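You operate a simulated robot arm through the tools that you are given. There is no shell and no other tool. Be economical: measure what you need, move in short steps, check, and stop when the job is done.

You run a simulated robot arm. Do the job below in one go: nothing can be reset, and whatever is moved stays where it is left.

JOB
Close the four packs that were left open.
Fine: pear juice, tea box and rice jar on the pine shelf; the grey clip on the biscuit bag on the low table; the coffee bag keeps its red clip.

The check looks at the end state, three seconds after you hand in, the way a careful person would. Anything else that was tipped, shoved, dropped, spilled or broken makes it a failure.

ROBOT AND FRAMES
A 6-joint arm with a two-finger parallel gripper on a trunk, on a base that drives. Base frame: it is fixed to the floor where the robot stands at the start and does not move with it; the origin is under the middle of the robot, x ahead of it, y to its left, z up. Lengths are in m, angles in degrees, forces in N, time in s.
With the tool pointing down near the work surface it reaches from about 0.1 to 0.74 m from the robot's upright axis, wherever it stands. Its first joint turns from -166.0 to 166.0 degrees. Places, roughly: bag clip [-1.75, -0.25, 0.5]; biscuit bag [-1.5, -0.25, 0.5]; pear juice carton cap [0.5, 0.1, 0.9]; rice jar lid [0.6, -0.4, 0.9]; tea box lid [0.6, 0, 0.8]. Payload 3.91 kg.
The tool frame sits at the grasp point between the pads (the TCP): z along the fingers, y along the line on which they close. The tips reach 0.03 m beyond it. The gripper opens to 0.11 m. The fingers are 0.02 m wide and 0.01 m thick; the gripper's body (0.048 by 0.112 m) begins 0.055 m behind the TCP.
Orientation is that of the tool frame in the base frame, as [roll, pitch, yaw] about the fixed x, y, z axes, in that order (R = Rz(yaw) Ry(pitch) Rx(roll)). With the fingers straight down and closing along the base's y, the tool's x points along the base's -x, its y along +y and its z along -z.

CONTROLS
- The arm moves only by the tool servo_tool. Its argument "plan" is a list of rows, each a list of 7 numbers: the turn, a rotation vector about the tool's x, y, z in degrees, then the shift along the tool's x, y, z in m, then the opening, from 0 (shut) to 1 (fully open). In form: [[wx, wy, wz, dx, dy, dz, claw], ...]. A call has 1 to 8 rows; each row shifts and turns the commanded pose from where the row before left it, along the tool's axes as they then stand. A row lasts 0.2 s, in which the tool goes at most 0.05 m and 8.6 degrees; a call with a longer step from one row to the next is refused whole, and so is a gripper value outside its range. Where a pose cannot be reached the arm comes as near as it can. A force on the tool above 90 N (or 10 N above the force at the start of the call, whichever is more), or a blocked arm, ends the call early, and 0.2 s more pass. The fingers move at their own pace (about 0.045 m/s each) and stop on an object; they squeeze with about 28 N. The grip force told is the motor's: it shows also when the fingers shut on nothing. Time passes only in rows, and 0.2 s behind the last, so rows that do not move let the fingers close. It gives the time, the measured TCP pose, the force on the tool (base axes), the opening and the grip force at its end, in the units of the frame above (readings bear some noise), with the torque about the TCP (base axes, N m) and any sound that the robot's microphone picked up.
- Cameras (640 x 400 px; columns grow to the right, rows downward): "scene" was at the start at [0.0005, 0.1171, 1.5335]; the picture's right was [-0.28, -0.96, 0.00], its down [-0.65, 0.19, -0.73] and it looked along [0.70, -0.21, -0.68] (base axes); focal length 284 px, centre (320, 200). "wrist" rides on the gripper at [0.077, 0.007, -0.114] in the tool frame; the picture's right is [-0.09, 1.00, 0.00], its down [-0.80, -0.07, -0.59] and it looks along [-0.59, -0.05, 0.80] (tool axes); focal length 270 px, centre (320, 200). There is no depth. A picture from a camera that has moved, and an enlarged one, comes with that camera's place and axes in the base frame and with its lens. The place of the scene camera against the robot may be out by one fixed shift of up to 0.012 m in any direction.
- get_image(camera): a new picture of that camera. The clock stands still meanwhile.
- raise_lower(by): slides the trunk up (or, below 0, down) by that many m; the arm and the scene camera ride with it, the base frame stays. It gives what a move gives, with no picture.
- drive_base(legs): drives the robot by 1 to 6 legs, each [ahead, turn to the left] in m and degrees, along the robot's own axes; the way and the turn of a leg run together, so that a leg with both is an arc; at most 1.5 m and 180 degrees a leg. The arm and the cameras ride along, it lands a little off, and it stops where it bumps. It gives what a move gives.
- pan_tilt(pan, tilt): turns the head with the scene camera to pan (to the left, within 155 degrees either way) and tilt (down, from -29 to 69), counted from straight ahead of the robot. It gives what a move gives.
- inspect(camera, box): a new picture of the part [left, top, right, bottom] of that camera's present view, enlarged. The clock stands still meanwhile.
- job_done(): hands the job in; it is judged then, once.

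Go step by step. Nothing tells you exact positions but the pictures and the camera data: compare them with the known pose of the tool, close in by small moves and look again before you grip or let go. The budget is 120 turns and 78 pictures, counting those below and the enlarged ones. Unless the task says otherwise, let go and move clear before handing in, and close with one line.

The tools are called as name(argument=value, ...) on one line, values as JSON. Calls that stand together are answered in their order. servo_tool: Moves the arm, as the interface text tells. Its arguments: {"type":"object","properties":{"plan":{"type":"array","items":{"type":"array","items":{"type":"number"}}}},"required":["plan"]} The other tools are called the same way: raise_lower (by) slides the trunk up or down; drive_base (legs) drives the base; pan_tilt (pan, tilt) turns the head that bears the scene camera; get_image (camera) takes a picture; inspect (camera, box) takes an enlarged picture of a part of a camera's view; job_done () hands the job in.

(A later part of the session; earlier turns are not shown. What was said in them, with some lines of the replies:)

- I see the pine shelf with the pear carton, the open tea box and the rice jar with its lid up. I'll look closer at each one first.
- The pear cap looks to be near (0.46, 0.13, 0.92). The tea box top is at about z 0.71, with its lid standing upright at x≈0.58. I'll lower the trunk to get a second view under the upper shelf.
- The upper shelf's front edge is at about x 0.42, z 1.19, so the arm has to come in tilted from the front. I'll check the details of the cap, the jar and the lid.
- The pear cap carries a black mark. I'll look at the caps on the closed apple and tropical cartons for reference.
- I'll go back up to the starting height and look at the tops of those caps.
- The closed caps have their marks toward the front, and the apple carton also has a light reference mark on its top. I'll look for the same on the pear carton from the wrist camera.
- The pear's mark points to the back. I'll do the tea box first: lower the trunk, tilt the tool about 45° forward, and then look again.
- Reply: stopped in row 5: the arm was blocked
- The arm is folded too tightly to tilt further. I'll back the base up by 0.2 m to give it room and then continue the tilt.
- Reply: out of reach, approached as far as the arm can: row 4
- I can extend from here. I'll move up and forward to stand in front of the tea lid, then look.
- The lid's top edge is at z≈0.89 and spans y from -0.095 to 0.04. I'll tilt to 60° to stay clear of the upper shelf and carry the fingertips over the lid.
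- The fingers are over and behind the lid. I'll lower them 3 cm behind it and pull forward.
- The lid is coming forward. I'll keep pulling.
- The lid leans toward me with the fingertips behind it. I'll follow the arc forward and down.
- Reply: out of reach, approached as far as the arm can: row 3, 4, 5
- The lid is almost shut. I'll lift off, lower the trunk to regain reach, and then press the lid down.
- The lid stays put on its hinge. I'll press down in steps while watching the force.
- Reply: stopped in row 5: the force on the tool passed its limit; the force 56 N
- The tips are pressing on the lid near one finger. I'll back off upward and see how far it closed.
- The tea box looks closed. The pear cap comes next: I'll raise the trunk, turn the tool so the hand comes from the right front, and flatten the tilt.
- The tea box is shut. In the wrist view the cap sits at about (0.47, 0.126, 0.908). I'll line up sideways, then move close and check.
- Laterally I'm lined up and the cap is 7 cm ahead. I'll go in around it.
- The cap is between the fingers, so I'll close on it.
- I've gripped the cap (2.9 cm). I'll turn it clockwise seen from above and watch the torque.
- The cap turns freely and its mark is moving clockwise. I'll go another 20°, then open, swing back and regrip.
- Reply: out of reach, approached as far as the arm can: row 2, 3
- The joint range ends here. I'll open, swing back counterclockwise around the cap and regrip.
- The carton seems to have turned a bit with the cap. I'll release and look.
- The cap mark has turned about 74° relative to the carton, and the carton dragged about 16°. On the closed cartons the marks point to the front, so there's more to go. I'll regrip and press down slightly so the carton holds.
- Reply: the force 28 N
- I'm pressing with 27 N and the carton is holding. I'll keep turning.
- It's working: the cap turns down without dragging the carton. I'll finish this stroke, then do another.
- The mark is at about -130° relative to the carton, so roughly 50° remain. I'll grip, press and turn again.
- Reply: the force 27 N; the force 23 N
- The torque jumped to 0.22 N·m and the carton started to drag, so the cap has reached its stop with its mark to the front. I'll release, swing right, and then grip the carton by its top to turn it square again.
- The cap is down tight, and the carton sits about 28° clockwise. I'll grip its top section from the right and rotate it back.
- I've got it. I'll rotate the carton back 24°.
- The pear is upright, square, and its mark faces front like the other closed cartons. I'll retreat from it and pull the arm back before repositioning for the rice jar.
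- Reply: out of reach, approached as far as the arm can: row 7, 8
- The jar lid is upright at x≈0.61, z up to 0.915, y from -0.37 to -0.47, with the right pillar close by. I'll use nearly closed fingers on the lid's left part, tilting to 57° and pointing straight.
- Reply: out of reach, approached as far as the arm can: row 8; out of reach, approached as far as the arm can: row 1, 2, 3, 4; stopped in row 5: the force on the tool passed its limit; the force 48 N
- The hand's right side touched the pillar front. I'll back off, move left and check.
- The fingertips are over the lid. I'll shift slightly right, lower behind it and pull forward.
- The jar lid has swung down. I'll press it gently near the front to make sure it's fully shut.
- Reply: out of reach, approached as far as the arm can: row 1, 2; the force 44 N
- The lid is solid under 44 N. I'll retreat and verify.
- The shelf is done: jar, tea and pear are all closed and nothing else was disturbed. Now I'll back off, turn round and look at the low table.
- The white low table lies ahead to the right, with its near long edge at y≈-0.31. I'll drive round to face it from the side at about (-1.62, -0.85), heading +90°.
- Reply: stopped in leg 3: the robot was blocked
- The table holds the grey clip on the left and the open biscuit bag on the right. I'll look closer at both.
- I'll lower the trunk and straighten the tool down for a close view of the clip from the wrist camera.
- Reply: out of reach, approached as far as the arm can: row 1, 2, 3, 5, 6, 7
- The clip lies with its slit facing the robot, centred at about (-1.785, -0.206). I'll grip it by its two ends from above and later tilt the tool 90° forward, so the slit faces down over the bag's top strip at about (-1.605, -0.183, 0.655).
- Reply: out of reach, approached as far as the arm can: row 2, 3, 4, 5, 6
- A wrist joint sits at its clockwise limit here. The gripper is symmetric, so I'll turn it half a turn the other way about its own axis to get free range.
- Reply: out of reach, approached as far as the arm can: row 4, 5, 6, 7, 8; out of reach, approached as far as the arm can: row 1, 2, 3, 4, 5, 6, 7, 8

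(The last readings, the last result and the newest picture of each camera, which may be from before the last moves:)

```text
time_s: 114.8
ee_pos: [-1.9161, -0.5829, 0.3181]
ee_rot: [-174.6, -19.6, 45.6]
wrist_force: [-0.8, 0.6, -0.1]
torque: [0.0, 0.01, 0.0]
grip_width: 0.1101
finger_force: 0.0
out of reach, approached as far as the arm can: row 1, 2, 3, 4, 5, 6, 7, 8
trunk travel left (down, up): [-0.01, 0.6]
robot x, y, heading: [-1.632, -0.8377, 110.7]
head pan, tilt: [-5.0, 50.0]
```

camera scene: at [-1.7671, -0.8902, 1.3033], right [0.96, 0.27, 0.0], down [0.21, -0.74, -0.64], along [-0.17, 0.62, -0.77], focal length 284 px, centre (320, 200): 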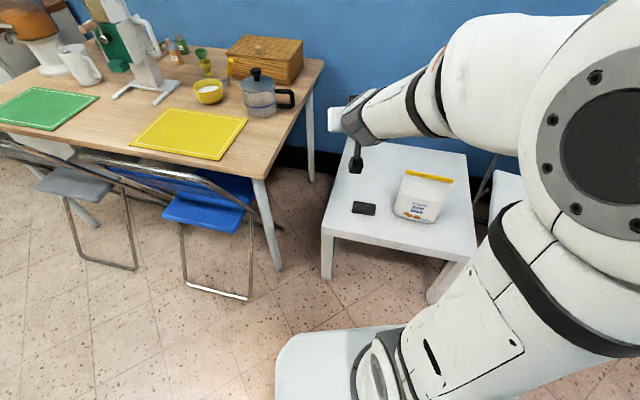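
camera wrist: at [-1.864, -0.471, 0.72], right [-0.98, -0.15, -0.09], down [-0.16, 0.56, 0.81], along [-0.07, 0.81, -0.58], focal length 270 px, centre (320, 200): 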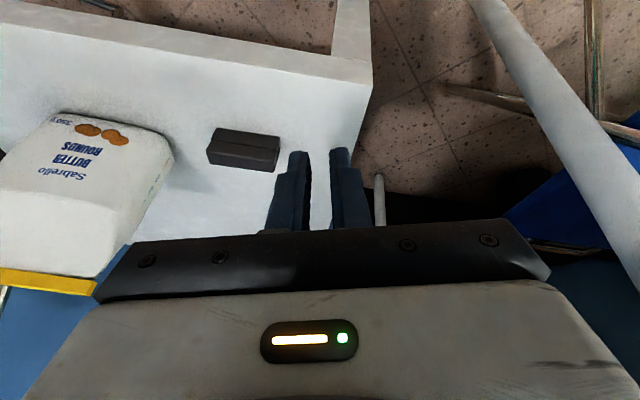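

The arm wandered to a bad posture, though it's clear of the table edge. I'll look before moving further.

get_image(camera="scene")

```text
14 pictures are left
camera scene: at [-1.767, -0.8903, 1.0333], right [0.96, 0.27, 0.0], down [0.2, -0.74, -0.64], along [-0.17, 0.62, -0.77], focal length 284 px, centre (320, 200)
```

scene: 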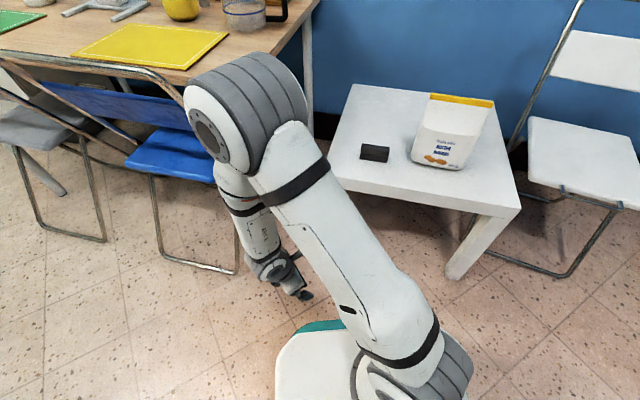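

The objects are untouched. I'll raise the tool straight up first and see how the arm responds.

servo_tool(plan=[[0, 0, 0, 0.014, -0.0037, -0.039, 1], [0, 0, 0, 0.014, -0.0037, -0.039, 1], [0, 0, 0, 0.014, -0.0037, -0.039, 1], [0, 0, 0, 0.014, -0.0037, -0.039, 1], [0, 0, 0, 0.014, -0.0037, -0.039, 1], [0, 0, 0, 0.014, -0.0037, -0.039, 1], [0, 0, 0, 0.014, -0.0037, -0.039, 1], [0, 0, 0, 0.014, -0.0037, -0.039, 1]])

```text
time_s: 116.6
ee_pos: [-1.8815, -0.5984, 0.3488]
ee_rot: [-174.6, -19.6, 45.6]
wrist_force: [0.2, 0.2, 0.1]
torque: [0.01, 0.03, 0.01]
grip_width: 0.11
finger_force: 0.1
out of reach, approached as far as the arm can: row 1, 2, 3, 4, 5, 6, 7, 8
trunk travel left (down, up): [-0.01, 0.6]
robot x, y, heading: [-1.631, -0.8376, 110.3]
head pan, tilt: [-5.0, 50.0]
```

The arm is folded to its limit. I'll raise the trunk to lift the hand well above the table, then extend outward.

raise_lower(by=0.45)

servo_tool(plan=[[0, 0, 0, 0, 0, -0.03, 1], [0, 0, 0, 0, 0, -0.03, 1], [0, 0, 0, 0, 0, -0.03, 1], [0, 0, 0, 0, 0, 0, 1]])

```text
refused: 0.45 is not a number from -0.4 to 0.4
```

```text
time_s: 117.6
ee_pos: [-1.8897, -0.62, 0.3493]
ee_rot: [-174.6, -19.5, 45.6]
wrist_force: [0.5, 0.6, -0.4]
torque: [0.01, -0.04, -0.02]
grip_width: 0.1098
finger_force: 0.1
out of reach, approached as far as the arm can: row 1, 2, 3
trunk travel left (down, up): [-0.01, 0.6]
robot x, y, heading: [-1.6311, -0.84, 110.5]
head pan, tilt: [-5.0, 50.0]
```

raise_lower(by=0.4)

servo_tool(plan=[[0, 0, 0, 0.0335, -0.022, 0.0141, 1], [0, 0, 0, 0.0335, -0.022, 0.0141, 1], [0, 0, 0, 0.0335, -0.022, 0.0141, 1], [0, 0, 0, 0.0335, -0.022, 0.0141, 1], [0, 0, 0, 0.0335, -0.022, 0.0141, 1], [0, 0, 0, 0.0335, -0.022, 0.0141, 1]])

```text
time_s: 121.4
ee_pos: [-1.8902, -0.6192, 0.749]
ee_rot: [-174.6, -19.5, 45.6]
wrist_force: [0.5, 0.5, -0.1]
torque: [0.06, 0.01, 0.02]
grip_width: 0.11
finger_force: 0.1
trunk travel left (down, up): [-0.41, 0.2]
robot x, y, heading: [-1.6292, -0.8378, 110.5]
head pan, tilt: [-5.0, 50.0]
```

```text
time_s: 122.8
ee_pos: [-1.8043, -0.4096, 0.6907]
ee_rot: [-174.0, -19.6, 45.5]
wrist_force: [0.0, 0.0, -0.4]
torque: [0.01, -0.03, 0.01]
grip_width: 0.1104
finger_force: 0.1
out of reach, approached as far as the arm can: row 1, 2, 3, 4, 5, 6
trunk travel left (down, up): [-0.41, 0.2]
robot x, y, heading: [-1.6278, -0.8407, 110.9]
head pan, tilt: [-5.0, 50.0]
```

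servo_tool(plan=[[-1.7, -6.5, 0, 0, 0, 0, 1], [-1.7, -6.5, 0, 0, 0, 0, 1], [-1.7, -6.5, 0, 0, 0, 0, 1]])

get_image(camera="scene")

```text
time_s: 123.6
ee_pos: [-1.7938, -0.4386, 0.6622]
ee_rot: [-177.9, -2.0, 46.5]
wrist_force: [0.8, 0.1, 0.1]
torque: [0.0, 0.02, 0.02]
grip_width: 0.1101
finger_force: 0.0
out of reach, approached as far as the arm can: row 1, 2, 3
trunk travel left (down, up): [-0.41, 0.2]
robot x, y, heading: [-1.6326, -0.8426, 110.3]
head pan, tilt: [-5.0, 50.0]
```

```text
13 pictures are left
camera scene: at [-1.7673, -0.8904, 1.4333], right [0.96, 0.27, 0.0], down [0.21, -0.74, -0.64], along [-0.17, 0.62, -0.77], focal length 284 px, centre (320, 200)
```

scene: 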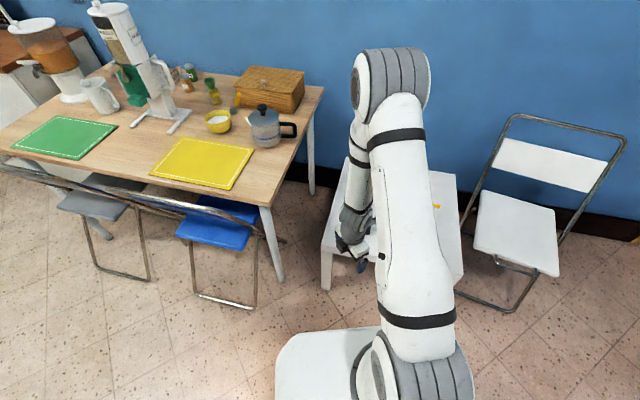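

The elbow is folded tight because I'm too close in. With the tool down, I'll extend out toward the clip.

servo_tool(plan=[[0, 0, 0, 0.0287, -0.0252, 0, 1], [0, 0, 0, 0.0287, -0.0252, 0, 1], [0, 0, 0, 0.0287, -0.0252, 0, 1], [0, 0, 0, 0.0287, -0.0252, 0, 1], [0, 0, 0, 0.0287, -0.0252, 0, 1], [0, 0, 0, 0.0287, -0.0252, 0, 1]])

```text
time_s: 125.0
ee_pos: [-1.7849, -0.2095, 0.6631]
ee_rot: [-179.9, -0.1, 46.5]
wrist_force: [0.2, 0.2, 0.4]
torque: [0.0, -0.05, 0.0]
grip_width: 0.1099
finger_force: 0.0
trunk travel left (down, up): [-0.41, 0.2]
robot x, y, heading: [-1.6311, -0.8404, 110.9]
head pan, tilt: [-5.0, 50.0]
```

Now it tracks exactly. I'll turn the fingers so they close along the clip's length, lower a bit and look.

servo_tool(plan=[[0, 0, -7.75, 0, 0, 0, 1], [0, 0, -7.75, 0, 0, 0, 1], [0, 0, -7.75, 0, 0, 0, 1], [0, 0, -7.75, 0, 0, 0, 1], [0, 0, -7.75, 0, 0, 0, 1], [0, 0, -7.75, 0, 0, 0, 1], [0, 0, 0, 0.008, 0, 0.04, 1], [0, 0, 0, 0, 0, 0.04, 1]])

get_image(camera="wrist")

```text
time_s: 126.8
ee_pos: [-1.7849, -0.2008, 0.5831]
ee_rot: [-180.0, -0.2, 93.2]
wrist_force: [0.2, -0.4, -0.4]
torque: [0.0, 0.04, -0.05]
grip_width: 0.1102
finger_force: 0.0
trunk travel left (down, up): [-0.41, 0.2]
robot x, y, heading: [-1.6325, -0.8388, 110.5]
head pan, tilt: [-5.0, 50.0]
```

```text
12 pictures are left
camera wrist: at [-1.7836, -0.1248, 0.6972], right [1.0, -0.03, 0.0], down [-0.03, -0.81, 0.59], along [-0.02, -0.59, -0.81], focal length 270 px, centre (320, 200)
```

wrist: 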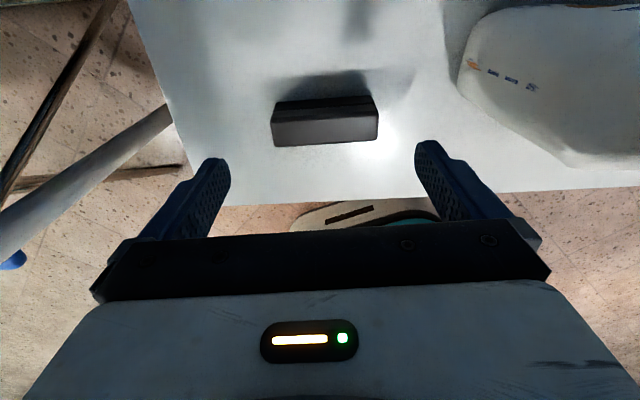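

inspect(camera="wrist", box=[260, 80, 390, 160])

```text
4.92 times, centred on (325, 120) of wrist
camera zoom: at [-1.7836, -0.1248, 0.6972], right [1.0, -0.03, 0.0], down [-0.03, -0.81, 0.59], along [-0.02, -0.59, -0.81], focal length 1331 px, centre (295, 594)
```

zoom: 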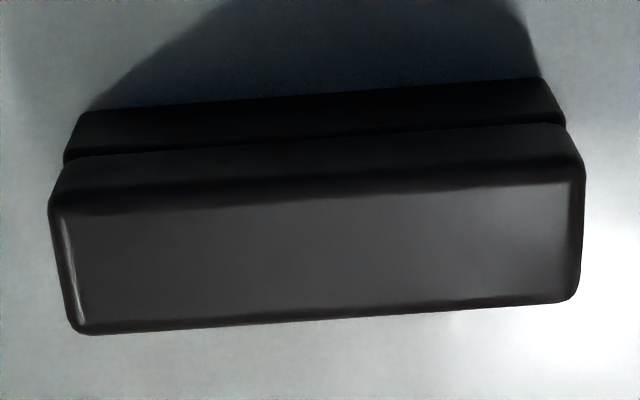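

The clip is 4 cm tall, 2.2 cm deep and 8.5 cm long, centred under the fingers. I'll fine-adjust, go down and grip its ends.

servo_tool(plan=[[0, 0, -2, 0.003, 0.003, 0.033, 1], [0, 0, 0, 0, 0, 0.033, 1], [0, 0, 0, 0, 0, 0.03, 1], [0, 0, 0, 0, 0, 0, 1], [0, 0, 0, 0, 0, 0, 0.6], [0, 0, 0, 0, 0, 0, 0.6], [0, 0, 0, 0, 0, 0, 0.6], [0, 0, 0, 0, 0, 0, 0.6]])

```text
time_s: 128.6
ee_pos: [-1.7821, -0.1992, 0.4865]
ee_rot: [180.0, -0.3, 95.0]
wrist_force: [0.9, -0.7, 0.6]
torque: [0.03, -0.02, 0.02]
grip_width: 0.0844
finger_force: 28.1
trunk travel left (down, up): [-0.41, 0.2]
robot x, y, heading: [-1.6256, -0.8435, 110.5]
head pan, tilt: [-5.0, 50.0]
```

Gripped. I'll lift, back the base up 12 cm for elbow room, then tilt the tool forward.

servo_tool(plan=[[0, 0, 0, 0, 0, -0.045, 0.6], [0, 0, 0, 0, 0, -0.045, 0.6], [0, 0, 0, 0, 0, -0.045, 0.6], [0, 0, 0, 0, 0, -0.045, 0.6], [0, 0, 0, 0, 0, -0.045, 0.6], [0, 0, 0, 0, 0, -0.045, 0.6]])

drive_base(legs=[[-0.12, 0]])

servo_tool(plan=[[0, 8, 0, 0, 0, 0, 0.6], [0, 8, 0, 0, 0, 0, 0.6], [0, 8, 0, 0, 0, 0, 0.6], [0, 8, 0, 0, 0, 0, 0.6], [0, 8, 0, 0, 0, 0, 0.6], [0, 8, 0, 0, 0, 0, 0.6]])

```text
time_s: 130.0
ee_pos: [-1.7817, -0.2, 0.7576]
ee_rot: [-180.0, -0.1, 94.9]
wrist_force: [-0.2, 0.0, -1.0]
torque: [0.02, -0.03, -0.04]
grip_width: 0.0656
finger_force: 0.0
trunk travel left (down, up): [-0.41, 0.2]
robot x, y, heading: [-1.6244, -0.8452, 110.6]
head pan, tilt: [-5.0, 50.0]
```

```text
time_s: 131.3
ee_pos: [-1.7398, -0.3122, 0.7566]
ee_rot: [180.0, -0.1, 95.2]
wrist_force: [0.0, -0.3, -0.6]
torque: [-0.01, -0.03, 0.02]
grip_width: 0.0661
finger_force: 0.1
trunk travel left (down, up): [-0.41, 0.2]
robot x, y, heading: [-1.587, -0.9525, 110.5]
head pan, tilt: [-5.0, 50.0]
```

```text
time_s: 132.7
ee_pos: [-1.7036, -0.318, 0.7512]
ee_rot: [168.9, -33.5, 96.4]
wrist_force: [-0.7, 1.3, 0.4]
torque: [-0.01, 0.01, 0.0]
grip_width: 0.0659
finger_force: 0.2
out of reach, approached as far as the arm can: row 4, 5, 6
trunk travel left (down, up): [-0.41, 0.2]
robot x, y, heading: [-1.5862, -0.9506, 110.7]
head pan, tilt: [-5.0, 50.0]
```

The clip slipped out during the lift because the grip was too far off its middle. I'll look at where it is now.

inspect(camera="scene", box=[300, 130, 480, 250])

```text
3.33 times, centred on (390, 190) of scene
camera zoom: at [-1.7247, -1.0036, 1.4333], right [0.96, 0.27, 0.0], down [0.21, -0.74, -0.64], along [-0.17, 0.62, -0.77], focal length 945 px, centre (87, 233)
```

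zoom: 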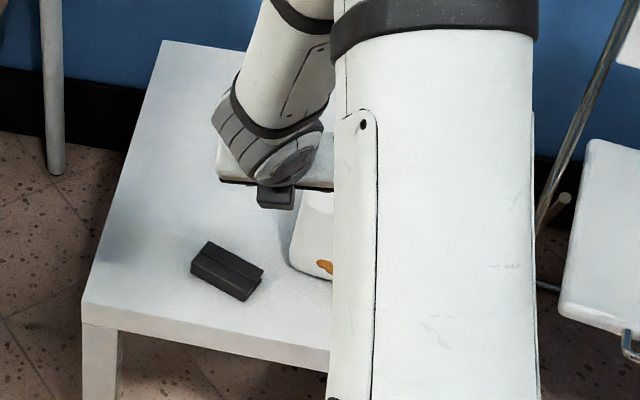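

inspect(camera="scene", box=[342, 184, 382, 209])

```text
16.00 times, centred on (362, 196) of scene
camera zoom: at [-1.7247, -1.0036, 1.4333], right [0.96, 0.27, 0.0], down [0.21, -0.74, -0.64], along [-0.17, 0.62, -0.77], focal length 4536 px, centre (-352, 256)
```

zoom: 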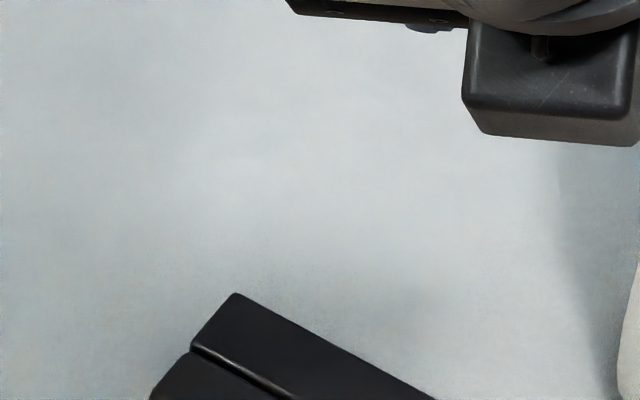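

inspect(camera="scene", box=[342, 199, 382, 224])

```text
16.00 times, centred on (362, 212) of scene
camera zoom: at [-1.7247, -1.0036, 1.4333], right [0.96, 0.27, 0.0], down [0.21, -0.74, -0.64], along [-0.17, 0.62, -0.77], focal length 4536 px, centre (-352, 16)
```

zoom: 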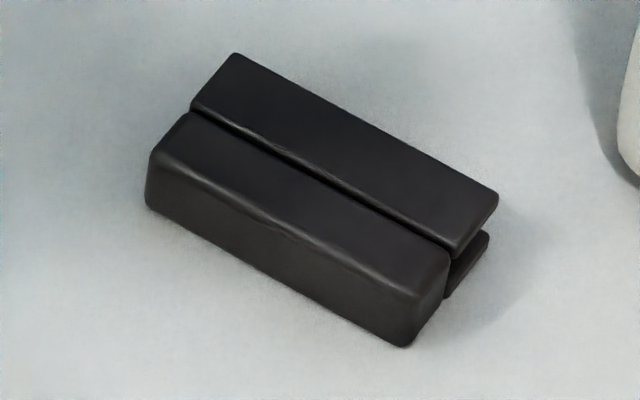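

Now the clip's build is clear: a solid spine with two jaws. It originally stood mouth down and now lies on its side with the mouth facing away from me. Plan: move the base left to gain wrist range, grip the clip's ends, turn the mouth to face the robot, then tilt it mouth down. First I'll straighten and raise the arm and relocate.

raise_lower(by=0.19)

servo_tool(plan=[[1.96, -6.74, 0, 0, 0, 0, 1], [1.96, -6.74, 0, 0, 0, 0, 1], [1.96, -6.74, 0, 0, 0, 0, 1], [1.96, -6.74, 0, 0, 0, 0, 1], [1.96, -6.74, 0, 0, 0, 0, 1]])

drive_base(legs=[[0, -120], [-0.287, 0], [0, 100]])

```text
time_s: 134.8
ee_pos: [-1.7039, -0.3179, 0.9412]
ee_rot: [169.0, -33.4, 96.3]
wrist_force: [-0.7, 0.4, 0.3]
torque: [-0.04, -0.01, 0.02]
grip_width: 0.0662
finger_force: 0.1
trunk travel left (down, up): [-0.6, 0.01]
robot x, y, heading: [-1.5902, -0.9566, 110.4]
head pan, tilt: [-5.0, 50.0]
```

```text
time_s: 135.9
ee_pos: [-1.7039, -0.3175, 0.9398]
ee_rot: [178.6, -2.5, 92.7]
wrist_force: [-0.9, 0.5, -0.1]
torque: [0.0, 0.01, -0.01]
grip_width: 0.11
finger_force: 0.1
out of reach, approached as far as the arm can: row 2
trunk travel left (down, up): [-0.6, 0.01]
robot x, y, heading: [-1.5847, -0.9561, 110.5]
head pan, tilt: [-5.0, 50.0]
```

```text
time_s: 141.2
ee_pos: [-0.9769, -1.1483, 0.9396]
ee_rot: [175.7, -3.1, -27.1]
wrist_force: [-0.1, -0.1, -0.4]
torque: [-0.02, -0.01, 0.0]
grip_width: 0.11
finger_force: 0.1
trunk travel left (down, up): [-0.6, 0.01]
robot x, y, heading: [-1.5827, -0.8687, -5.6]
head pan, tilt: [-5.0, 50.0]
stopped in leg 1: the robot was blocked; the commanded pose is now the measured one
```

The turn was blocked at the end, so I'll look at what's around.

pan_tilt(pan=80, tilt=50)

get_image(camera="scene")

```text
time_s: 142.8
ee_pos: [-0.9759, -1.145, 0.9398]
ee_rot: [175.7, -3.1, -27.0]
wrist_force: [-0.2, -0.5, 0.3]
torque: [-0.01, -0.02, -0.01]
grip_width: 0.1102
finger_force: 0.1
trunk travel left (down, up): [-0.6, 0.01]
robot x, y, heading: [-1.5785, -0.8636, -5.6]
head pan, tilt: [80.0, 50.0]
```

```text
7 pictures are left
camera scene: at [-1.6265, -0.6336, 1.6233], right [0.96, -0.27, 0.0], down [-0.21, -0.74, -0.64], along [0.17, 0.62, -0.77], focal length 284 px, centre (320, 200)
```

scene: 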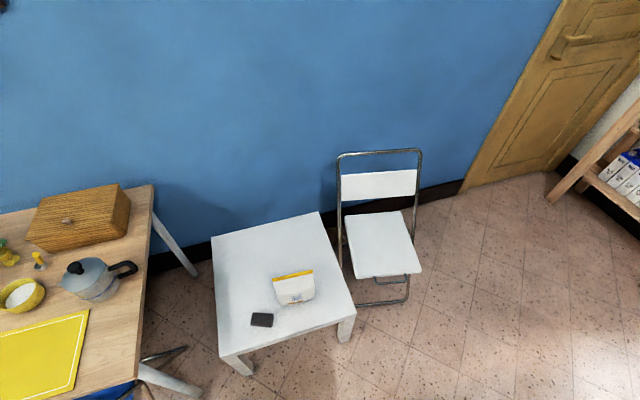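

The table, bag and clip are fine. I'll reverse along a slightly turned heading to get to (-1.87, -0.93) and face the table.

drive_base(legs=[[0, 19], [-0.3, 0], [0, 70]])

```text
time_s: 148.9
ee_pos: [-1.5794, -0.3298, 0.9403]
ee_rot: [175.6, -3.1, 61.4]
wrist_force: [0.5, 0.0, 0.1]
torque: [0.0, 0.01, 0.01]
grip_width: 0.1099
finger_force: 0.0
trunk travel left (down, up): [-0.6, 0.01]
robot x, y, heading: [-1.8269, -0.9384, 82.7]
head pan, tilt: [80.0, 50.0]
```

Good position. I'll straighten the tool, align it with the clip's long axis above it, then lower and check with the wrist camera.

servo_tool(plan=[[2.2, -1.55, -3.5, 0, 0, 0, 1], [2.2, -1.55, -3.5, 0, 0, 0, 1], [0, 0, 0, 0.0051, -0.0371, 0, 1], [0, 0, 0, 0.0051, -0.0371, 0, 1], [0, 0, 0, 0.0051, -0.0371, 0, 1], [0, 0, 0, 0.0051, -0.0371, 0, 1], [0, 0, 0, 0.0051, -0.0371, 0, 1]])

raise_lower(by=-0.3)

inspect(camera="wrist", box=[200, 60, 440, 210])

```text
time_s: 150.5
ee_pos: [-1.7423, -0.2249, 0.9298]
ee_rot: [177.1, -1.5, 64.5]
wrist_force: [0.1, 0.2, -0.1]
torque: [-0.04, 0.0, 0.02]
grip_width: 0.11
finger_force: 0.0
out of reach, approached as far as the arm can: row 1, 2
trunk travel left (down, up): [-0.6, 0.01]
robot x, y, heading: [-1.821, -0.934, 82.8]
head pan, tilt: [80.0, 50.0]
```

```text
time_s: 153.5
ee_pos: [-1.7413, -0.225, 0.6299]
ee_rot: [177.1, -1.4, 64.5]
wrist_force: [0.1, 0.2, 0.8]
torque: [-0.03, 0.0, 0.01]
grip_width: 0.11
finger_force: 0.0
trunk travel left (down, up): [-0.3, 0.31]
robot x, y, heading: [-1.8225, -0.9352, 83.0]
head pan, tilt: [80.0, 50.0]
```

```text
2.67 times, centred on (320, 135) of wrist
camera zoom: at [-1.7098, -0.1592, 0.747], right [0.86, -0.51, 0.05], down [-0.44, -0.69, 0.57], along [-0.26, -0.51, -0.82], focal length 721 px, centre (320, 373)
```

zoom: 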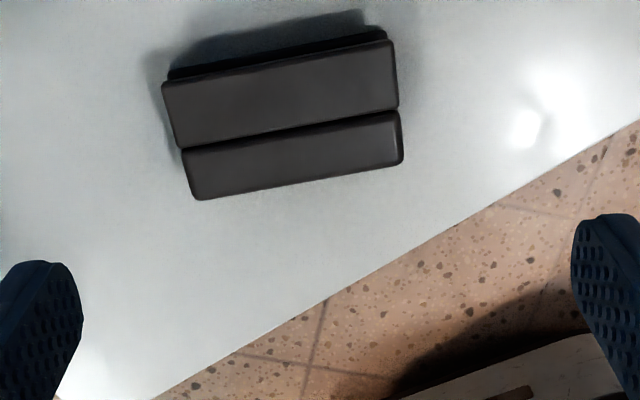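

The spine half, nearest the robot, is centred at about (-1.753, -0.238). I'll align the fingers on it and grip.

servo_tool(plan=[[2.9, -1.4, -3.9, 0, 0, 0, 1], [0, 0, 0, -0.0146, -0.0057, 0, 1], [0, 0, 0, 0, 0, 0.04, 1], [0, 0, 0, 0, 0, 0.04, 1], [0, 0, 0, 0, 0, 0.035, 1], [0, 0, 0, 0, 0, 0, 1]])

```text
time_s: 154.9
ee_pos: [-1.7535, -0.237, 0.5145]
ee_rot: [-180.0, 0.1, 68.4]
wrist_force: [0.2, 0.5, -0.3]
torque: [-0.03, -0.02, -0.03]
grip_width: 0.1101
finger_force: 0.1
trunk travel left (down, up): [-0.3, 0.31]
robot x, y, heading: [-1.8236, -0.936, 82.6]
head pan, tilt: [80.0, 50.0]
```

Pose is exact. I'll go down the last 3 cm, close firmly, then do a short lift to check the hold.

servo_tool(plan=[[0, 0, 0, 0, 0, 0.02, 1], [0, 0, 0, 0, 0, 0.0105, 1], [0, 0, 0, 0, 0, 0, 0.3], [0, 0, 0, 0, 0, 0, 0.3], [0, 0, 0, 0, 0, 0, 0.3], [0, 0, 0, 0, 0, 0, 0.3], [0, 0, 0, 0, 0, 0, 0.3]])

servo_tool(plan=[[0, 0, 0, 0, 0, -0.01, 0.3], [0, 0, 0, 0, 0, -0.01, 0.3], [0, 0, 0, 0, 0, -0.01, 0.3]])

```text
time_s: 156.5
ee_pos: [-1.7538, -0.2375, 0.4841]
ee_rot: [-180.0, 0.0, 68.4]
wrist_force: [-0.2, -0.4, 0.1]
torque: [-0.01, -0.03, 0.02]
grip_width: 0.0838
finger_force: 28.4
trunk travel left (down, up): [-0.3, 0.31]
robot x, y, heading: [-1.8243, -0.9368, 82.7]
head pan, tilt: [80.0, 50.0]
```

```text
time_s: 157.3
ee_pos: [-1.7532, -0.2362, 0.5148]
ee_rot: [179.9, 0.0, 68.4]
wrist_force: [-0.9, 0.5, -0.3]
torque: [-0.01, 0.01, -0.02]
grip_width: 0.0837
finger_force: 27.8
trunk travel left (down, up): [-0.3, 0.31]
robot x, y, heading: [-1.8235, -0.9375, 82.5]
head pan, tilt: [80.0, 50.0]
```

It's held firmly. I'll lift and turn the clip so its mouth faces the robot.

servo_tool(plan=[[0, 0, 0, 0, 0, -0.04, 0.3], [0, 0, 0, 0, 0, -0.04, 0.3], [0, 0, 0, 0, 0, -0.04, 0.3], [0, 0, 0, 0, 0, -0.04, 0.3], [0, 0, 0, 0, 0, -0.04, 0.3], [0, 0, 0, 0, 0, -0.04, 0.3], [0, 0, 8, 0, 0, 0, 0.3], [0, 0, 8, 0, 0, 0, 0.3]])

servo_tool(plan=[[0, 0, 8, 0, 0, 0, 0.3], [0, 0, 8, 0, 0, 0, 0.3], [0, 0, 8, 0, 0, 0, 0.3], [0, 0, 8, 0, 0, 0, 0.3], [0, 0, 8, 0, 0, 0, 0.3], [0, 0, 8, 0, 0, 0, 0.3], [0, 0, 8, 0, 0, 0, 0.3], [0, 0, 8, 0, 0, 0, 0.3]])

servo_tool(plan=[[0, 0, 8, 0, 0, 0, 0.3], [0, 0, 8, 0, 0, 0, 0.3], [0, 0, 8, 0, 0, 0, 0.3], [0, 0, 8, 0, 0, 0, 0.3], [0, 0, 8, 0, 0, 0, 0.3], [0, 0, 8, 0, 0, 0, 0.3], [0, 0, 8, 0, 0, 0, 0.3], [0, 0, 8, 0, 0, 0, 0.3]])

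```text
time_s: 159.1
ee_pos: [-1.7528, -0.2368, 0.7551]
ee_rot: [-180.0, 0.0, 52.4]
wrist_force: [-0.4, 0.6, -0.2]
torque: [0.02, 0.0, 0.02]
grip_width: 0.0839
finger_force: 27.8
trunk travel left (down, up): [-0.3, 0.31]
robot x, y, heading: [-1.8222, -0.9355, 82.8]
head pan, tilt: [80.0, 50.0]
```

```text
time_s: 160.9
ee_pos: [-1.7521, -0.2358, 0.7553]
ee_rot: [-180.0, 0.1, -11.6]
wrist_force: [0.6, 0.5, -0.3]
torque: [0.04, 0.0, 0.0]
grip_width: 0.0835
finger_force: 27.8
trunk travel left (down, up): [-0.3, 0.31]
robot x, y, heading: [-1.8261, -0.9387, 82.9]
head pan, tilt: [80.0, 50.0]
```

```text
time_s: 162.7
ee_pos: [-1.7529, -0.2372, 0.7554]
ee_rot: [180.0, 0.0, -75.8]
wrist_force: [-0.5, 1.0, -0.5]
torque: [0.0, 0.0, 0.01]
grip_width: 0.0836
finger_force: 28.5
trunk travel left (down, up): [-0.3, 0.31]
robot x, y, heading: [-1.8201, -0.9376, 82.5]
head pan, tilt: [80.0, 50.0]
```

Now I'll shift forward a little and tilt the tool to horizontal so the mouth points down.

servo_tool(plan=[[0, 0, 0, -0.04, 0, 0, 0.3], [0, 0, 0, -0.04, 0, 0, 0.3], [0, -8, 0, 0, 0, 0, 0.3], [0, -8, 0, 0, 0, 0, 0.3], [0, -8, 0, 0, 0, 0, 0.3], [0, -8, 0, 0, 0, 0, 0.3], [0, -8, 0, 0, 0, 0, 0.3]])

servo_tool(plan=[[0, -8, 0, 0, 0, 0, 0.3], [0, -8, 0, 0, 0, 0, 0.3], [0, -8, 0, 0, 0, 0, 0.3], [0, -8, 0, 0, 0, 0, 0.3], [0, -8, 0, 0, 0, 0, 0.3]])

```text
time_s: 164.3
ee_pos: [-1.7728, -0.1594, 0.7552]
ee_rot: [-179.9, 40.0, -75.5]
wrist_force: [-0.3, 0.1, -0.8]
torque: [-0.03, -0.01, 0.02]
grip_width: 0.0835
finger_force: 27.9
trunk travel left (down, up): [-0.3, 0.31]
robot x, y, heading: [-1.8202, -0.935, 83.1]
head pan, tilt: [80.0, 50.0]
```

```text
time_s: 165.5
ee_pos: [-1.7709, -0.158, 0.7547]
ee_rot: [180.0, 80.1, -75.6]
wrist_force: [0.2, -0.8, 0.1]
torque: [-0.01, 0.01, -0.02]
grip_width: 0.0835
finger_force: 27.9
trunk travel left (down, up): [-0.3, 0.31]
robot x, y, heading: [-1.8193, -0.9363, 83.0]
head pan, tilt: [80.0, 50.0]
```

servo_tool(plan=[[0, -5, 0, 0, 0, 0, 0.3], [0, -5, 0, 0, 0, 0, 0.3], [0, 0, 0, 0, -0.0373, -0.022, 0.3], [0, 0, 0, 0, -0.0373, -0.022, 0.3], [0, 0, 0, 0, -0.0373, -0.022, 0.3], [0, 0, 0, 0, -0.0373, -0.022, 0.3], [6.2, 0, 0, 0, 0, 0, 0.3], [6.2, 0, 0, 0, 0, 0, 0.3]])

pan_tilt(pan=-12, tilt=40)

get_image(camera="scene")

```text
time_s: 167.3
ee_pos: [-1.6057, -0.207, 0.7552]
ee_rot: [-165.9, 89.9, -74.0]
wrist_force: [-0.2, 0.3, -0.1]
torque: [0.02, 0.0, 0.02]
grip_width: 0.0837
finger_force: 28.7
trunk travel left (down, up): [-0.3, 0.31]
robot x, y, heading: [-1.8207, -0.9366, 82.9]
head pan, tilt: [80.0, 50.0]
```

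```text
time_s: 169.0
ee_pos: [-1.6052, -0.2081, 0.7557]
ee_rot: [75.2, 89.9, 167.3]
wrist_force: [-0.1, 0.2, 0.1]
torque: [-0.03, 0.03, 0.01]
grip_width: 0.0838
finger_force: 27.8
trunk travel left (down, up): [-0.3, 0.31]
robot x, y, heading: [-1.821, -0.9367, 82.7]
head pan, tilt: [-12.0, 40.0]
```

```text
5 pictures are left
camera scene: at [-1.9557, -0.912, 1.3374], right [0.94, -0.33, 0.0], down [-0.21, -0.61, -0.77], along [0.25, 0.72, -0.64], focal length 284 px, centre (320, 200)
```

scene: 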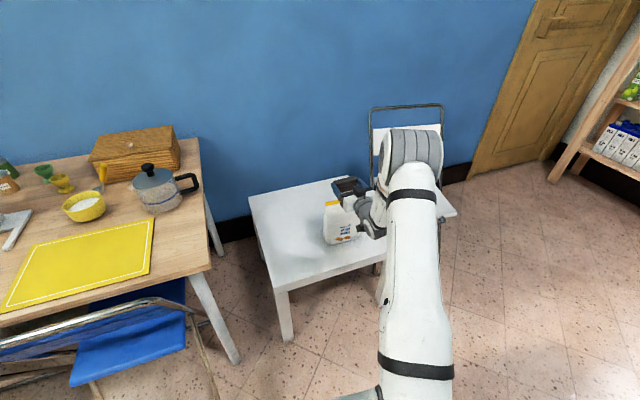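

inspect(camera="scene", box=[318, 170, 398, 220])

```text
8.00 times, centred on (358, 195) of scene
camera zoom: at [-1.9557, -0.912, 1.3374], right [0.94, -0.33, 0.0], down [-0.21, -0.61, -0.77], along [0.25, 0.72, -0.64], focal length 2268 px, centre (16, 240)
```

zoom: 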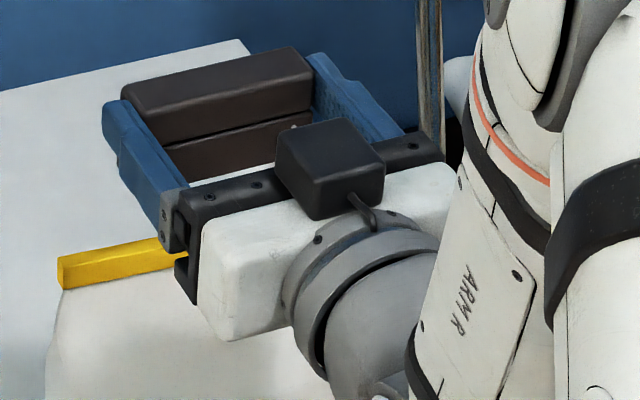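

The clip is held mouth down above the strip. After correcting for the camera offset the strip is at y≈-0.16 and spans x from -1.674 to -1.526. I'll adjust forward 2.3 cm, square up and lower to just above it.

servo_tool(plan=[[4, 0, 0, 0, -0.005, 0.012, 0.3], [0, 0, 0, 0, 0, 0.011, 0.3], [0, 0, 0, 0.025, 0, 0, 0.3], [0, 0, 0, 0.018, 0, 0, 0.3], [0, 0, 0, 0, 0, 0, 0.3]])

inspect(camera="scene", box=[318, 180, 398, 230])

```text
time_s: 170.2
ee_pos: [-1.6019, -0.1842, 0.7118]
ee_rot: [79.6, 89.9, 167.7]
wrist_force: [-0.6, 0.4, -1.1]
torque: [-0.01, 0.01, 0.0]
grip_width: 0.0834
finger_force: 28.5
trunk travel left (down, up): [-0.3, 0.31]
robot x, y, heading: [-1.8215, -0.9362, 82.8]
head pan, tilt: [-12.0, 40.0]
```

```text
8.00 times, centred on (358, 205) of scene
camera zoom: at [-1.9556, -0.9119, 1.3375], right [0.94, -0.33, 0.0], down [-0.21, -0.61, -0.77], along [0.25, 0.72, -0.64], focal length 2268 px, centre (16, 160)
```

zoom: 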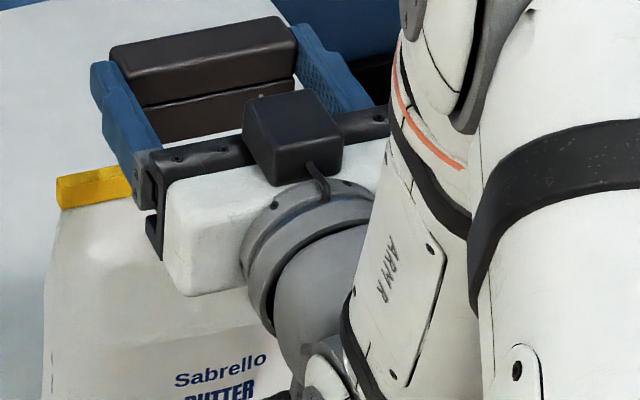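

The clip is parallel and lined up over the strip. I'll lower gently and watch the force.

servo_tool(plan=[[0, 0, 0, 0.01, 0, 0, 0.3], [0, 0, 0, 0.008, 0, 0, 0.3], [0, 0, 0, 0.004, 0, 0, 0.3], [0, 0, 0, 0, 0, 0, 0.3]])

servo_tool(plan=[[0, 0, 0, 0.004, 0, 0, 0.3], [0, 0, 0, 0, 0, 0, 0.3]])

```text
time_s: 171.2
ee_pos: [-1.6014, -0.1836, 0.6957]
ee_rot: [20.7, 89.5, 108.7]
wrist_force: [-0.4, 0.5, 26.2]
torque: [0.41, -0.08, 0.04]
grip_width: 0.0839
finger_force: 28.3
trunk travel left (down, up): [-0.3, 0.31]
robot x, y, heading: [-1.8218, -0.9403, 82.5]
head pan, tilt: [-12.0, 40.0]
```

```text
time_s: 171.8
ee_pos: [-1.6013, -0.1836, 0.6956]
ee_rot: [12.1, 89.1, 100.3]
wrist_force: [-0.1, 2.5, 42.0]
torque: [0.74, -0.38, -0.01]
grip_width: 0.0838
finger_force: 27.9
trunk travel left (down, up): [-0.3, 0.31]
robot x, y, heading: [-1.8223, -0.9331, 82.5]
head pan, tilt: [-12.0, 40.0]
```

The contact is about 6 mm toward the robot from the clip's centre, so the front jaw is sitting on the strip. I'll lift slightly, shift back 6 mm and try again.

servo_tool(plan=[[0, 0, 0, -0.012, 0, 0, 0.3], [0, 0, 0, 0, 0, -0.006, 0.3], [0, 0, 0, 0.005, 0, 0, 0.3], [0, 0, 0, 0.005, 0, 0, 0.3], [0, 0, 0, 0.003, 0, 0, 0.3], [0, 0, 0, 0, 0, 0, 0.3]])

```text
time_s: 173.2
ee_pos: [-1.6011, -0.1903, 0.695]
ee_rot: [16.2, 88.8, 104.7]
wrist_force: [-3.6, 7.3, 43.7]
torque: [0.93, -0.6, 0.12]
grip_width: 0.0834
finger_force: 28.0
trunk travel left (down, up): [-0.3, 0.31]
robot x, y, heading: [-1.8219, -0.9319, 83.0]
head pan, tilt: [-12.0, 40.0]
```

servo_tool(plan=[[0, 0, 0, -0.014, 0, 0, 0.3], [0, 0, 0, 0, 0, -0.004, 0.3], [0, 0, 0, 0.005, 0, 0, 0.3], [0, 0, 0, 0.005, 0, 0, 0.3], [0, 0, 0, 0.004, 0, 0, 0.3], [0, 0, 0, 0, 0, 0, 0.3]])

inspect(camera="wrist", box=[200, 60, 440, 210])

```text
time_s: 174.6
ee_pos: [-1.5997, -0.1925, 0.6957]
ee_rot: [18.7, 89.1, 107.1]
wrist_force: [-9.2, 6.3, 42.4]
torque: [0.93, -0.45, 0.23]
grip_width: 0.0834
finger_force: 27.8
out of reach, approached as far as the arm can: row 5
trunk travel left (down, up): [-0.3, 0.31]
robot x, y, heading: [-1.8229, -0.9356, 82.7]
head pan, tilt: [-12.0, 40.0]
```

```text
2.67 times, centred on (320, 135) of wrist
camera zoom: at [-1.6108, -0.3057, 0.6165], right [-1.0, 0.03, 0.09], down [0.06, -0.61, 0.79], along [0.08, 0.79, 0.6], focal length 721 px, centre (320, 373)
```

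zoom: 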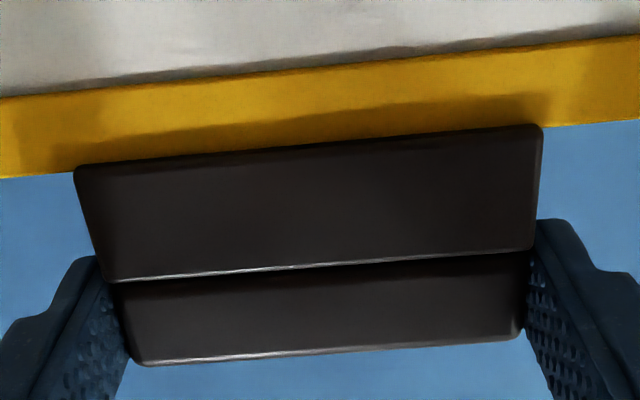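

From below I can see the front jaw resting on the strip, whose front face is about 2 mm ahead of the jaw's front. The clip has to come about 11 mm further toward the robot. I'll lift clear and shift.

servo_tool(plan=[[0, 0, 0, -0.015, 0, 0, 0.3], [0, 0, 0, -0.015, 0, 0, 0.3], [0, 0, 0, 0, 0, 0, 0.3], [0, 0, 0, 0, 0, -0.011, 0.3], [0, 0, 0, 0, 0, 0, 0.3]])

```text
time_s: 175.8
ee_pos: [-1.5982, -0.2032, 0.7161]
ee_rot: [104.3, 89.8, -167.4]
wrist_force: [1.0, -1.0, 0.3]
torque: [0.01, -0.01, 0.01]
grip_width: 0.0835
finger_force: 27.7
trunk travel left (down, up): [-0.3, 0.31]
robot x, y, heading: [-1.8203, -0.9355, 83.1]
head pan, tilt: [-12.0, 40.0]
```

servo_tool(plan=[[0, 0, 0, 0.01, 0, 0, 0.3], [0, 0, 0, 0.006, 0, 0, 0.3], [0, 0, 0, 0.004, 0, 0, 0.3], [0, 0, 0, 0.004, 0, 0, 0.3], [0, 0, 0, 0, 0, 0, 0.3]])

```text
time_s: 177.0
ee_pos: [-1.5963, -0.2007, 0.6954]
ee_rot: [72.8, 89.4, 161.2]
wrist_force: [-0.8, 0.5, 10.4]
torque: [0.33, -0.35, 0.07]
grip_width: 0.0835
finger_force: 27.9
out of reach, approached as far as the arm can: row 4
trunk travel left (down, up): [-0.3, 0.31]
robot x, y, heading: [-1.823, -0.938, 82.7]
head pan, tilt: [-12.0, 40.0]
```

servo_tool(plan=[[0, 0, 0, 0.004, 0, 0, 0.3], [0, 0, 0, 0.004, 0, 0, 0.3], [0, 0, 0, 0, 0, 0, 0.3]])

```text
time_s: 177.8
ee_pos: [-1.5959, -0.2006, 0.6945]
ee_rot: [25.3, 89.1, 113.9]
wrist_force: [-9.4, -5.0, 39.5]
torque: [1.1, -0.66, 0.22]
grip_width: 0.0836
finger_force: 28.5
trunk travel left (down, up): [-0.3, 0.31]
robot x, y, heading: [-1.8241, -0.9362, 82.9]
head pan, tilt: [-12.0, 40.0]
```

The contact is now on the back jaw, so the slot lies between the last two tries. I'll shift forward 4 mm and try again.

servo_tool(plan=[[0, 0, 0, -0.016, 0, 0, 0.3], [0, 0, 0, -0.006, 0, 0, 0.3], [0, 0, 0, 0, 0.002, 0.004, 0.3], [0, 0, 0, 0.006, 0, 0, 0.3], [0, 0, 0, 0.006, 0, 0, 0.3], [0, 0, 0, 0.004, 0, 0, 0.3], [0, 0, 0, 0.003, 0, 0, 0.3], [0, 0, 0, 0, 0, 0, 0.3]])

```text
time_s: 179.6
ee_pos: [-1.5967, -0.1967, 0.6956]
ee_rot: [37.3, 89.4, 125.5]
wrist_force: [-0.2, 0.9, 29.0]
torque: [0.92, -0.94, 0.0]
grip_width: 0.0836
finger_force: 27.7
trunk travel left (down, up): [-0.3, 0.31]
robot x, y, heading: [-1.8257, -0.9348, 83.0]
head pan, tilt: [-12.0, 40.0]
```

inspect(camera="wrist", box=[200, 60, 440, 210])

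```text
2.67 times, centred on (320, 135) of wrist
camera zoom: at [-1.6087, -0.3101, 0.6168], right [-0.99, 0.03, 0.1], down [0.06, -0.6, 0.79], along [0.08, 0.8, 0.6], focal length 721 px, centre (320, 373)
```

zoom: 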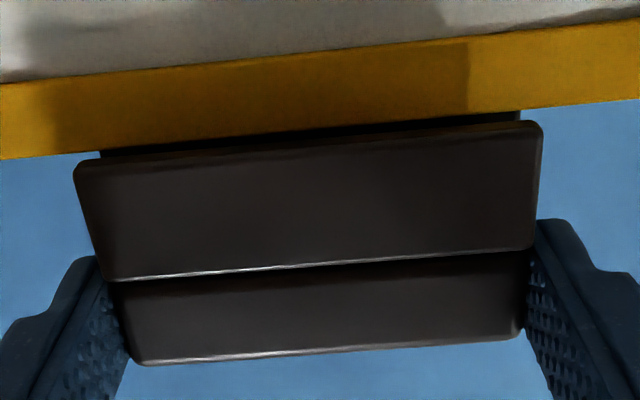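

Putting the contacts together, the strip is about 12 mm thick, spanning y from -0.177 to -0.165, and the clip's slot is about the same. It should go on at TCP y≈-0.1945, so I'll try there.

servo_tool(plan=[[0, 0, 0, -0.014, 0, 0, 0.3], [0, 0, 0, 0, 0, 0.0024, 0.3], [0, 0, 0, 0.006, 0, 0, 0.3], [0, 0, 0, 0.005, 0, 0, 0.3], [0, 0, 0, 0.003, 0, 0, 0.3], [0, 0, 0, 0, 0, 0, 0.3]])

```text
time_s: 181.0
ee_pos: [-1.5971, -0.1939, 0.6952]
ee_rot: [32.0, 89.4, 120.3]
wrist_force: [-2.5, -1.5, 32.4]
torque: [0.86, -0.73, 0.06]
grip_width: 0.0835
finger_force: 28.0
trunk travel left (down, up): [-0.3, 0.31]
robot x, y, heading: [-1.8183, -0.9372, 82.5]
head pan, tilt: [-12.0, 40.0]
```

The torque pattern now shows contact at the back-right and front-left, which means a small yaw mismatch. I'll rotate about 1.5° counterclockwise and press again.

servo_tool(plan=[[0, 0, 0, -0.012, 0, 0, 0.3], [-1.5, 0, 0, 0, 0, 0.0006, 0.3], [0, 0, 0, 0.006, 0, 0, 0.3], [0, 0, 0, 0.004, 0, 0, 0.3], [0, 0, 0, 0.003, 0, 0, 0.3], [0, 0, 0, 0, 0, 0, 0.3]])

```text
time_s: 182.4
ee_pos: [-1.5984, -0.1938, 0.6935]
ee_rot: [-11.1, 89.3, 78.5]
wrist_force: [-5.1, -2.1, 36.3]
torque: [1.03, 0.63, 0.15]
grip_width: 0.0838
finger_force: 27.7
trunk travel left (down, up): [-0.3, 0.31]
robot x, y, heading: [-1.8245, -0.9338, 82.6]
head pan, tilt: [-12.0, 40.0]
```

It went 2 mm deeper, with the back jaw now carrying the load. I'll nudge forward 1 mm and press.

servo_tool(plan=[[0, 0, 0, -0.006, 0, 0, 0.3], [0.5, 0, 0, 0, 0, 0.0012, 0.3], [0, 0, 0, 0.004, 0, 0, 0.3], [0, 0, 0, 0.003, 0, 0, 0.3], [0, 0, 0, 0, 0, 0, 0.3]])

```text
time_s: 183.6
ee_pos: [-1.5971, -0.1942, 0.6951]
ee_rot: [-0.4, 89.1, 88.7]
wrist_force: [-0.8, -7.2, 40.9]
torque: [1.02, -0.06, 0.05]
grip_width: 0.0836
finger_force: 28.4
trunk travel left (down, up): [-0.3, 0.31]
robot x, y, heading: [-1.8241, -0.9323, 82.9]
head pan, tilt: [-12.0, 40.0]
```

Yaw is now matched, with the load centred on the back jaw. I'll lift clear, move forward 2.5 mm and press.

servo_tool(plan=[[0, 0, 0, -0.014, 0, 0, 0.3], [0, 0, 0, 0, 0, 0.0015, 0.3], [0, 0, 0, 0.006, 0, 0, 0.3], [0, 0, 0, 0.005, 0, 0, 0.3], [0, 0, 0, 0.003, 0, 0, 0.3], [0, 0, 0, 0, 0, 0, 0.3]])

```text
time_s: 185.0
ee_pos: [-1.5985, -0.1917, 0.6865]
ee_rot: [119.3, 89.9, -151.8]
wrist_force: [0.3, -0.2, 0.2]
torque: [0.0, -0.02, 0.05]
grip_width: 0.0836
finger_force: 27.8
trunk travel left (down, up): [-0.3, 0.31]
robot x, y, heading: [-1.8207, -0.9358, 82.7]
head pan, tilt: [-12.0, 40.0]
```

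It slipped on: z is 9 mm lower with no resistance. I'll keep lowering until it seats.

servo_tool(plan=[[0, 0, 0, 0.005, 0, 0, 0.3], [0, 0, 0, 0.005, 0, 0, 0.3], [0, 0, 0, 0, 0, 0, 0.3]])

servo_tool(plan=[[0, 0, 0, 0.004, 0, 0, 0.3], [0, 0, 0, 0.003, 0, 0, 0.3], [0, 0, 0, 0, 0, 0, 0.3]])

```text
time_s: 185.8
ee_pos: [-1.5979, -0.1903, 0.6769]
ee_rot: [95.8, 89.6, -174.8]
wrist_force: [0.1, -0.5, -1.0]
torque: [-0.02, -0.02, -0.03]
grip_width: 0.0836
finger_force: 28.0
trunk travel left (down, up): [-0.3, 0.31]
robot x, y, heading: [-1.8197, -0.9378, 82.9]
head pan, tilt: [-12.0, 40.0]
```

```text
time_s: 186.6
ee_pos: [-1.5981, -0.1896, 0.6718]
ee_rot: [61.1, 89.5, 150.2]
wrist_force: [-0.7, 1.5, 8.6]
torque: [0.2, -0.4, 0.08]
grip_width: 0.0836
finger_force: 27.4
trunk travel left (down, up): [-0.3, 0.31]
robot x, y, heading: [-1.8191, -0.9352, 82.8]
head pan, tilt: [-12.0, 40.0]
```

It's seating near the expected depth. I'll press a bit more to finish.

servo_tool(plan=[[0, 0, 0, 0.004, 0, 0, 0.3], [0, 0, 0, 0.002, 0, 0, 0.3], [0, 0, 0, 0, 0, 0, 0.3]])

```text
time_s: 187.4
ee_pos: [-1.5973, -0.1902, 0.6716]
ee_rot: [17.0, 89.2, 106.3]
wrist_force: [1.0, 3.3, 37.6]
torque: [0.83, -1.7, 0.11]
grip_width: 0.0835
finger_force: 28.0
trunk travel left (down, up): [-0.3, 0.31]
robot x, y, heading: [-1.8216, -0.9344, 82.8]
head pan, tilt: [-12.0, 40.0]
```

The fingers are resting on the strip now. I'll unload, open and withdraw straight back.

servo_tool(plan=[[0, 0, 0, -0.007, 0, 0, 0.3], [0, 0, 0, 0, 0, 0, 0.85], [0, 0, 0, 0, 0, 0, 1], [0, 0, 0, 0, 0, 0, 1], [0, 0, 0, 0, 0, 0, 1], [0, 0, 0, 0, 0, -0.03, 1], [0, 0, 0, 0, 0, -0.04, 1]])

inspect(camera="scene", box=[310, 170, 400, 230])

```text
time_s: 189.0
ee_pos: [-1.5793, -0.2428, 0.6794]
ee_rot: [109.6, 88.4, -161.1]
wrist_force: [0.6, -0.3, -0.3]
torque: [0.05, 0.0, -0.02]
grip_width: 0.11
finger_force: 0.1
out of reach, approached as far as the arm can: row 6, 7
trunk travel left (down, up): [-0.3, 0.31]
robot x, y, heading: [-1.8237, -0.9366, 82.9]
head pan, tilt: [-12.0, 40.0]
```

```text
6.67 times, centred on (355, 200) of scene
camera zoom: at [-1.9558, -0.9118, 1.337], right [0.94, -0.33, 0.0], down [-0.21, -0.61, -0.77], along [0.25, 0.72, -0.64], focal length 1890 px, centre (87, 200)
```

zoom: 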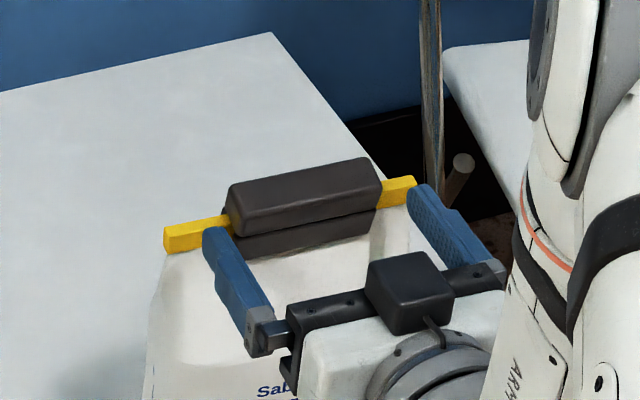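

The clip straddles the bag's top strip, centred and seated. I'll raise the arm straight up, clear of everything.

raise_lower(by=0.28)

```text
time_s: 191.8
ee_pos: [-1.5792, -0.2429, 0.9608]
ee_rot: [97.7, 88.8, -172.8]
wrist_force: [0.3, 0.6, 0.7]
torque: [0.0, 0.01, 0.02]
grip_width: 0.1101
finger_force: 0.1
trunk travel left (down, up): [-0.58, 0.03]
robot x, y, heading: [-1.8194, -0.9362, 83.0]
head pan, tilt: [-12.0, 40.0]
```

The arm is clear, and the tea box, pear juice, rice jar and biscuit bag are all closed, so I'm handing in.

job_done()

```text
The job is handed in.
```

I closed all four packs and handed the job in: the pear cap is screwed tight, the tea box and rice jar lids are shut, and the grey clip is on the biscuit bag. The pear carton turned while I tightened the cap, so I turned it back square; the coffee bag's red clip was not touched.
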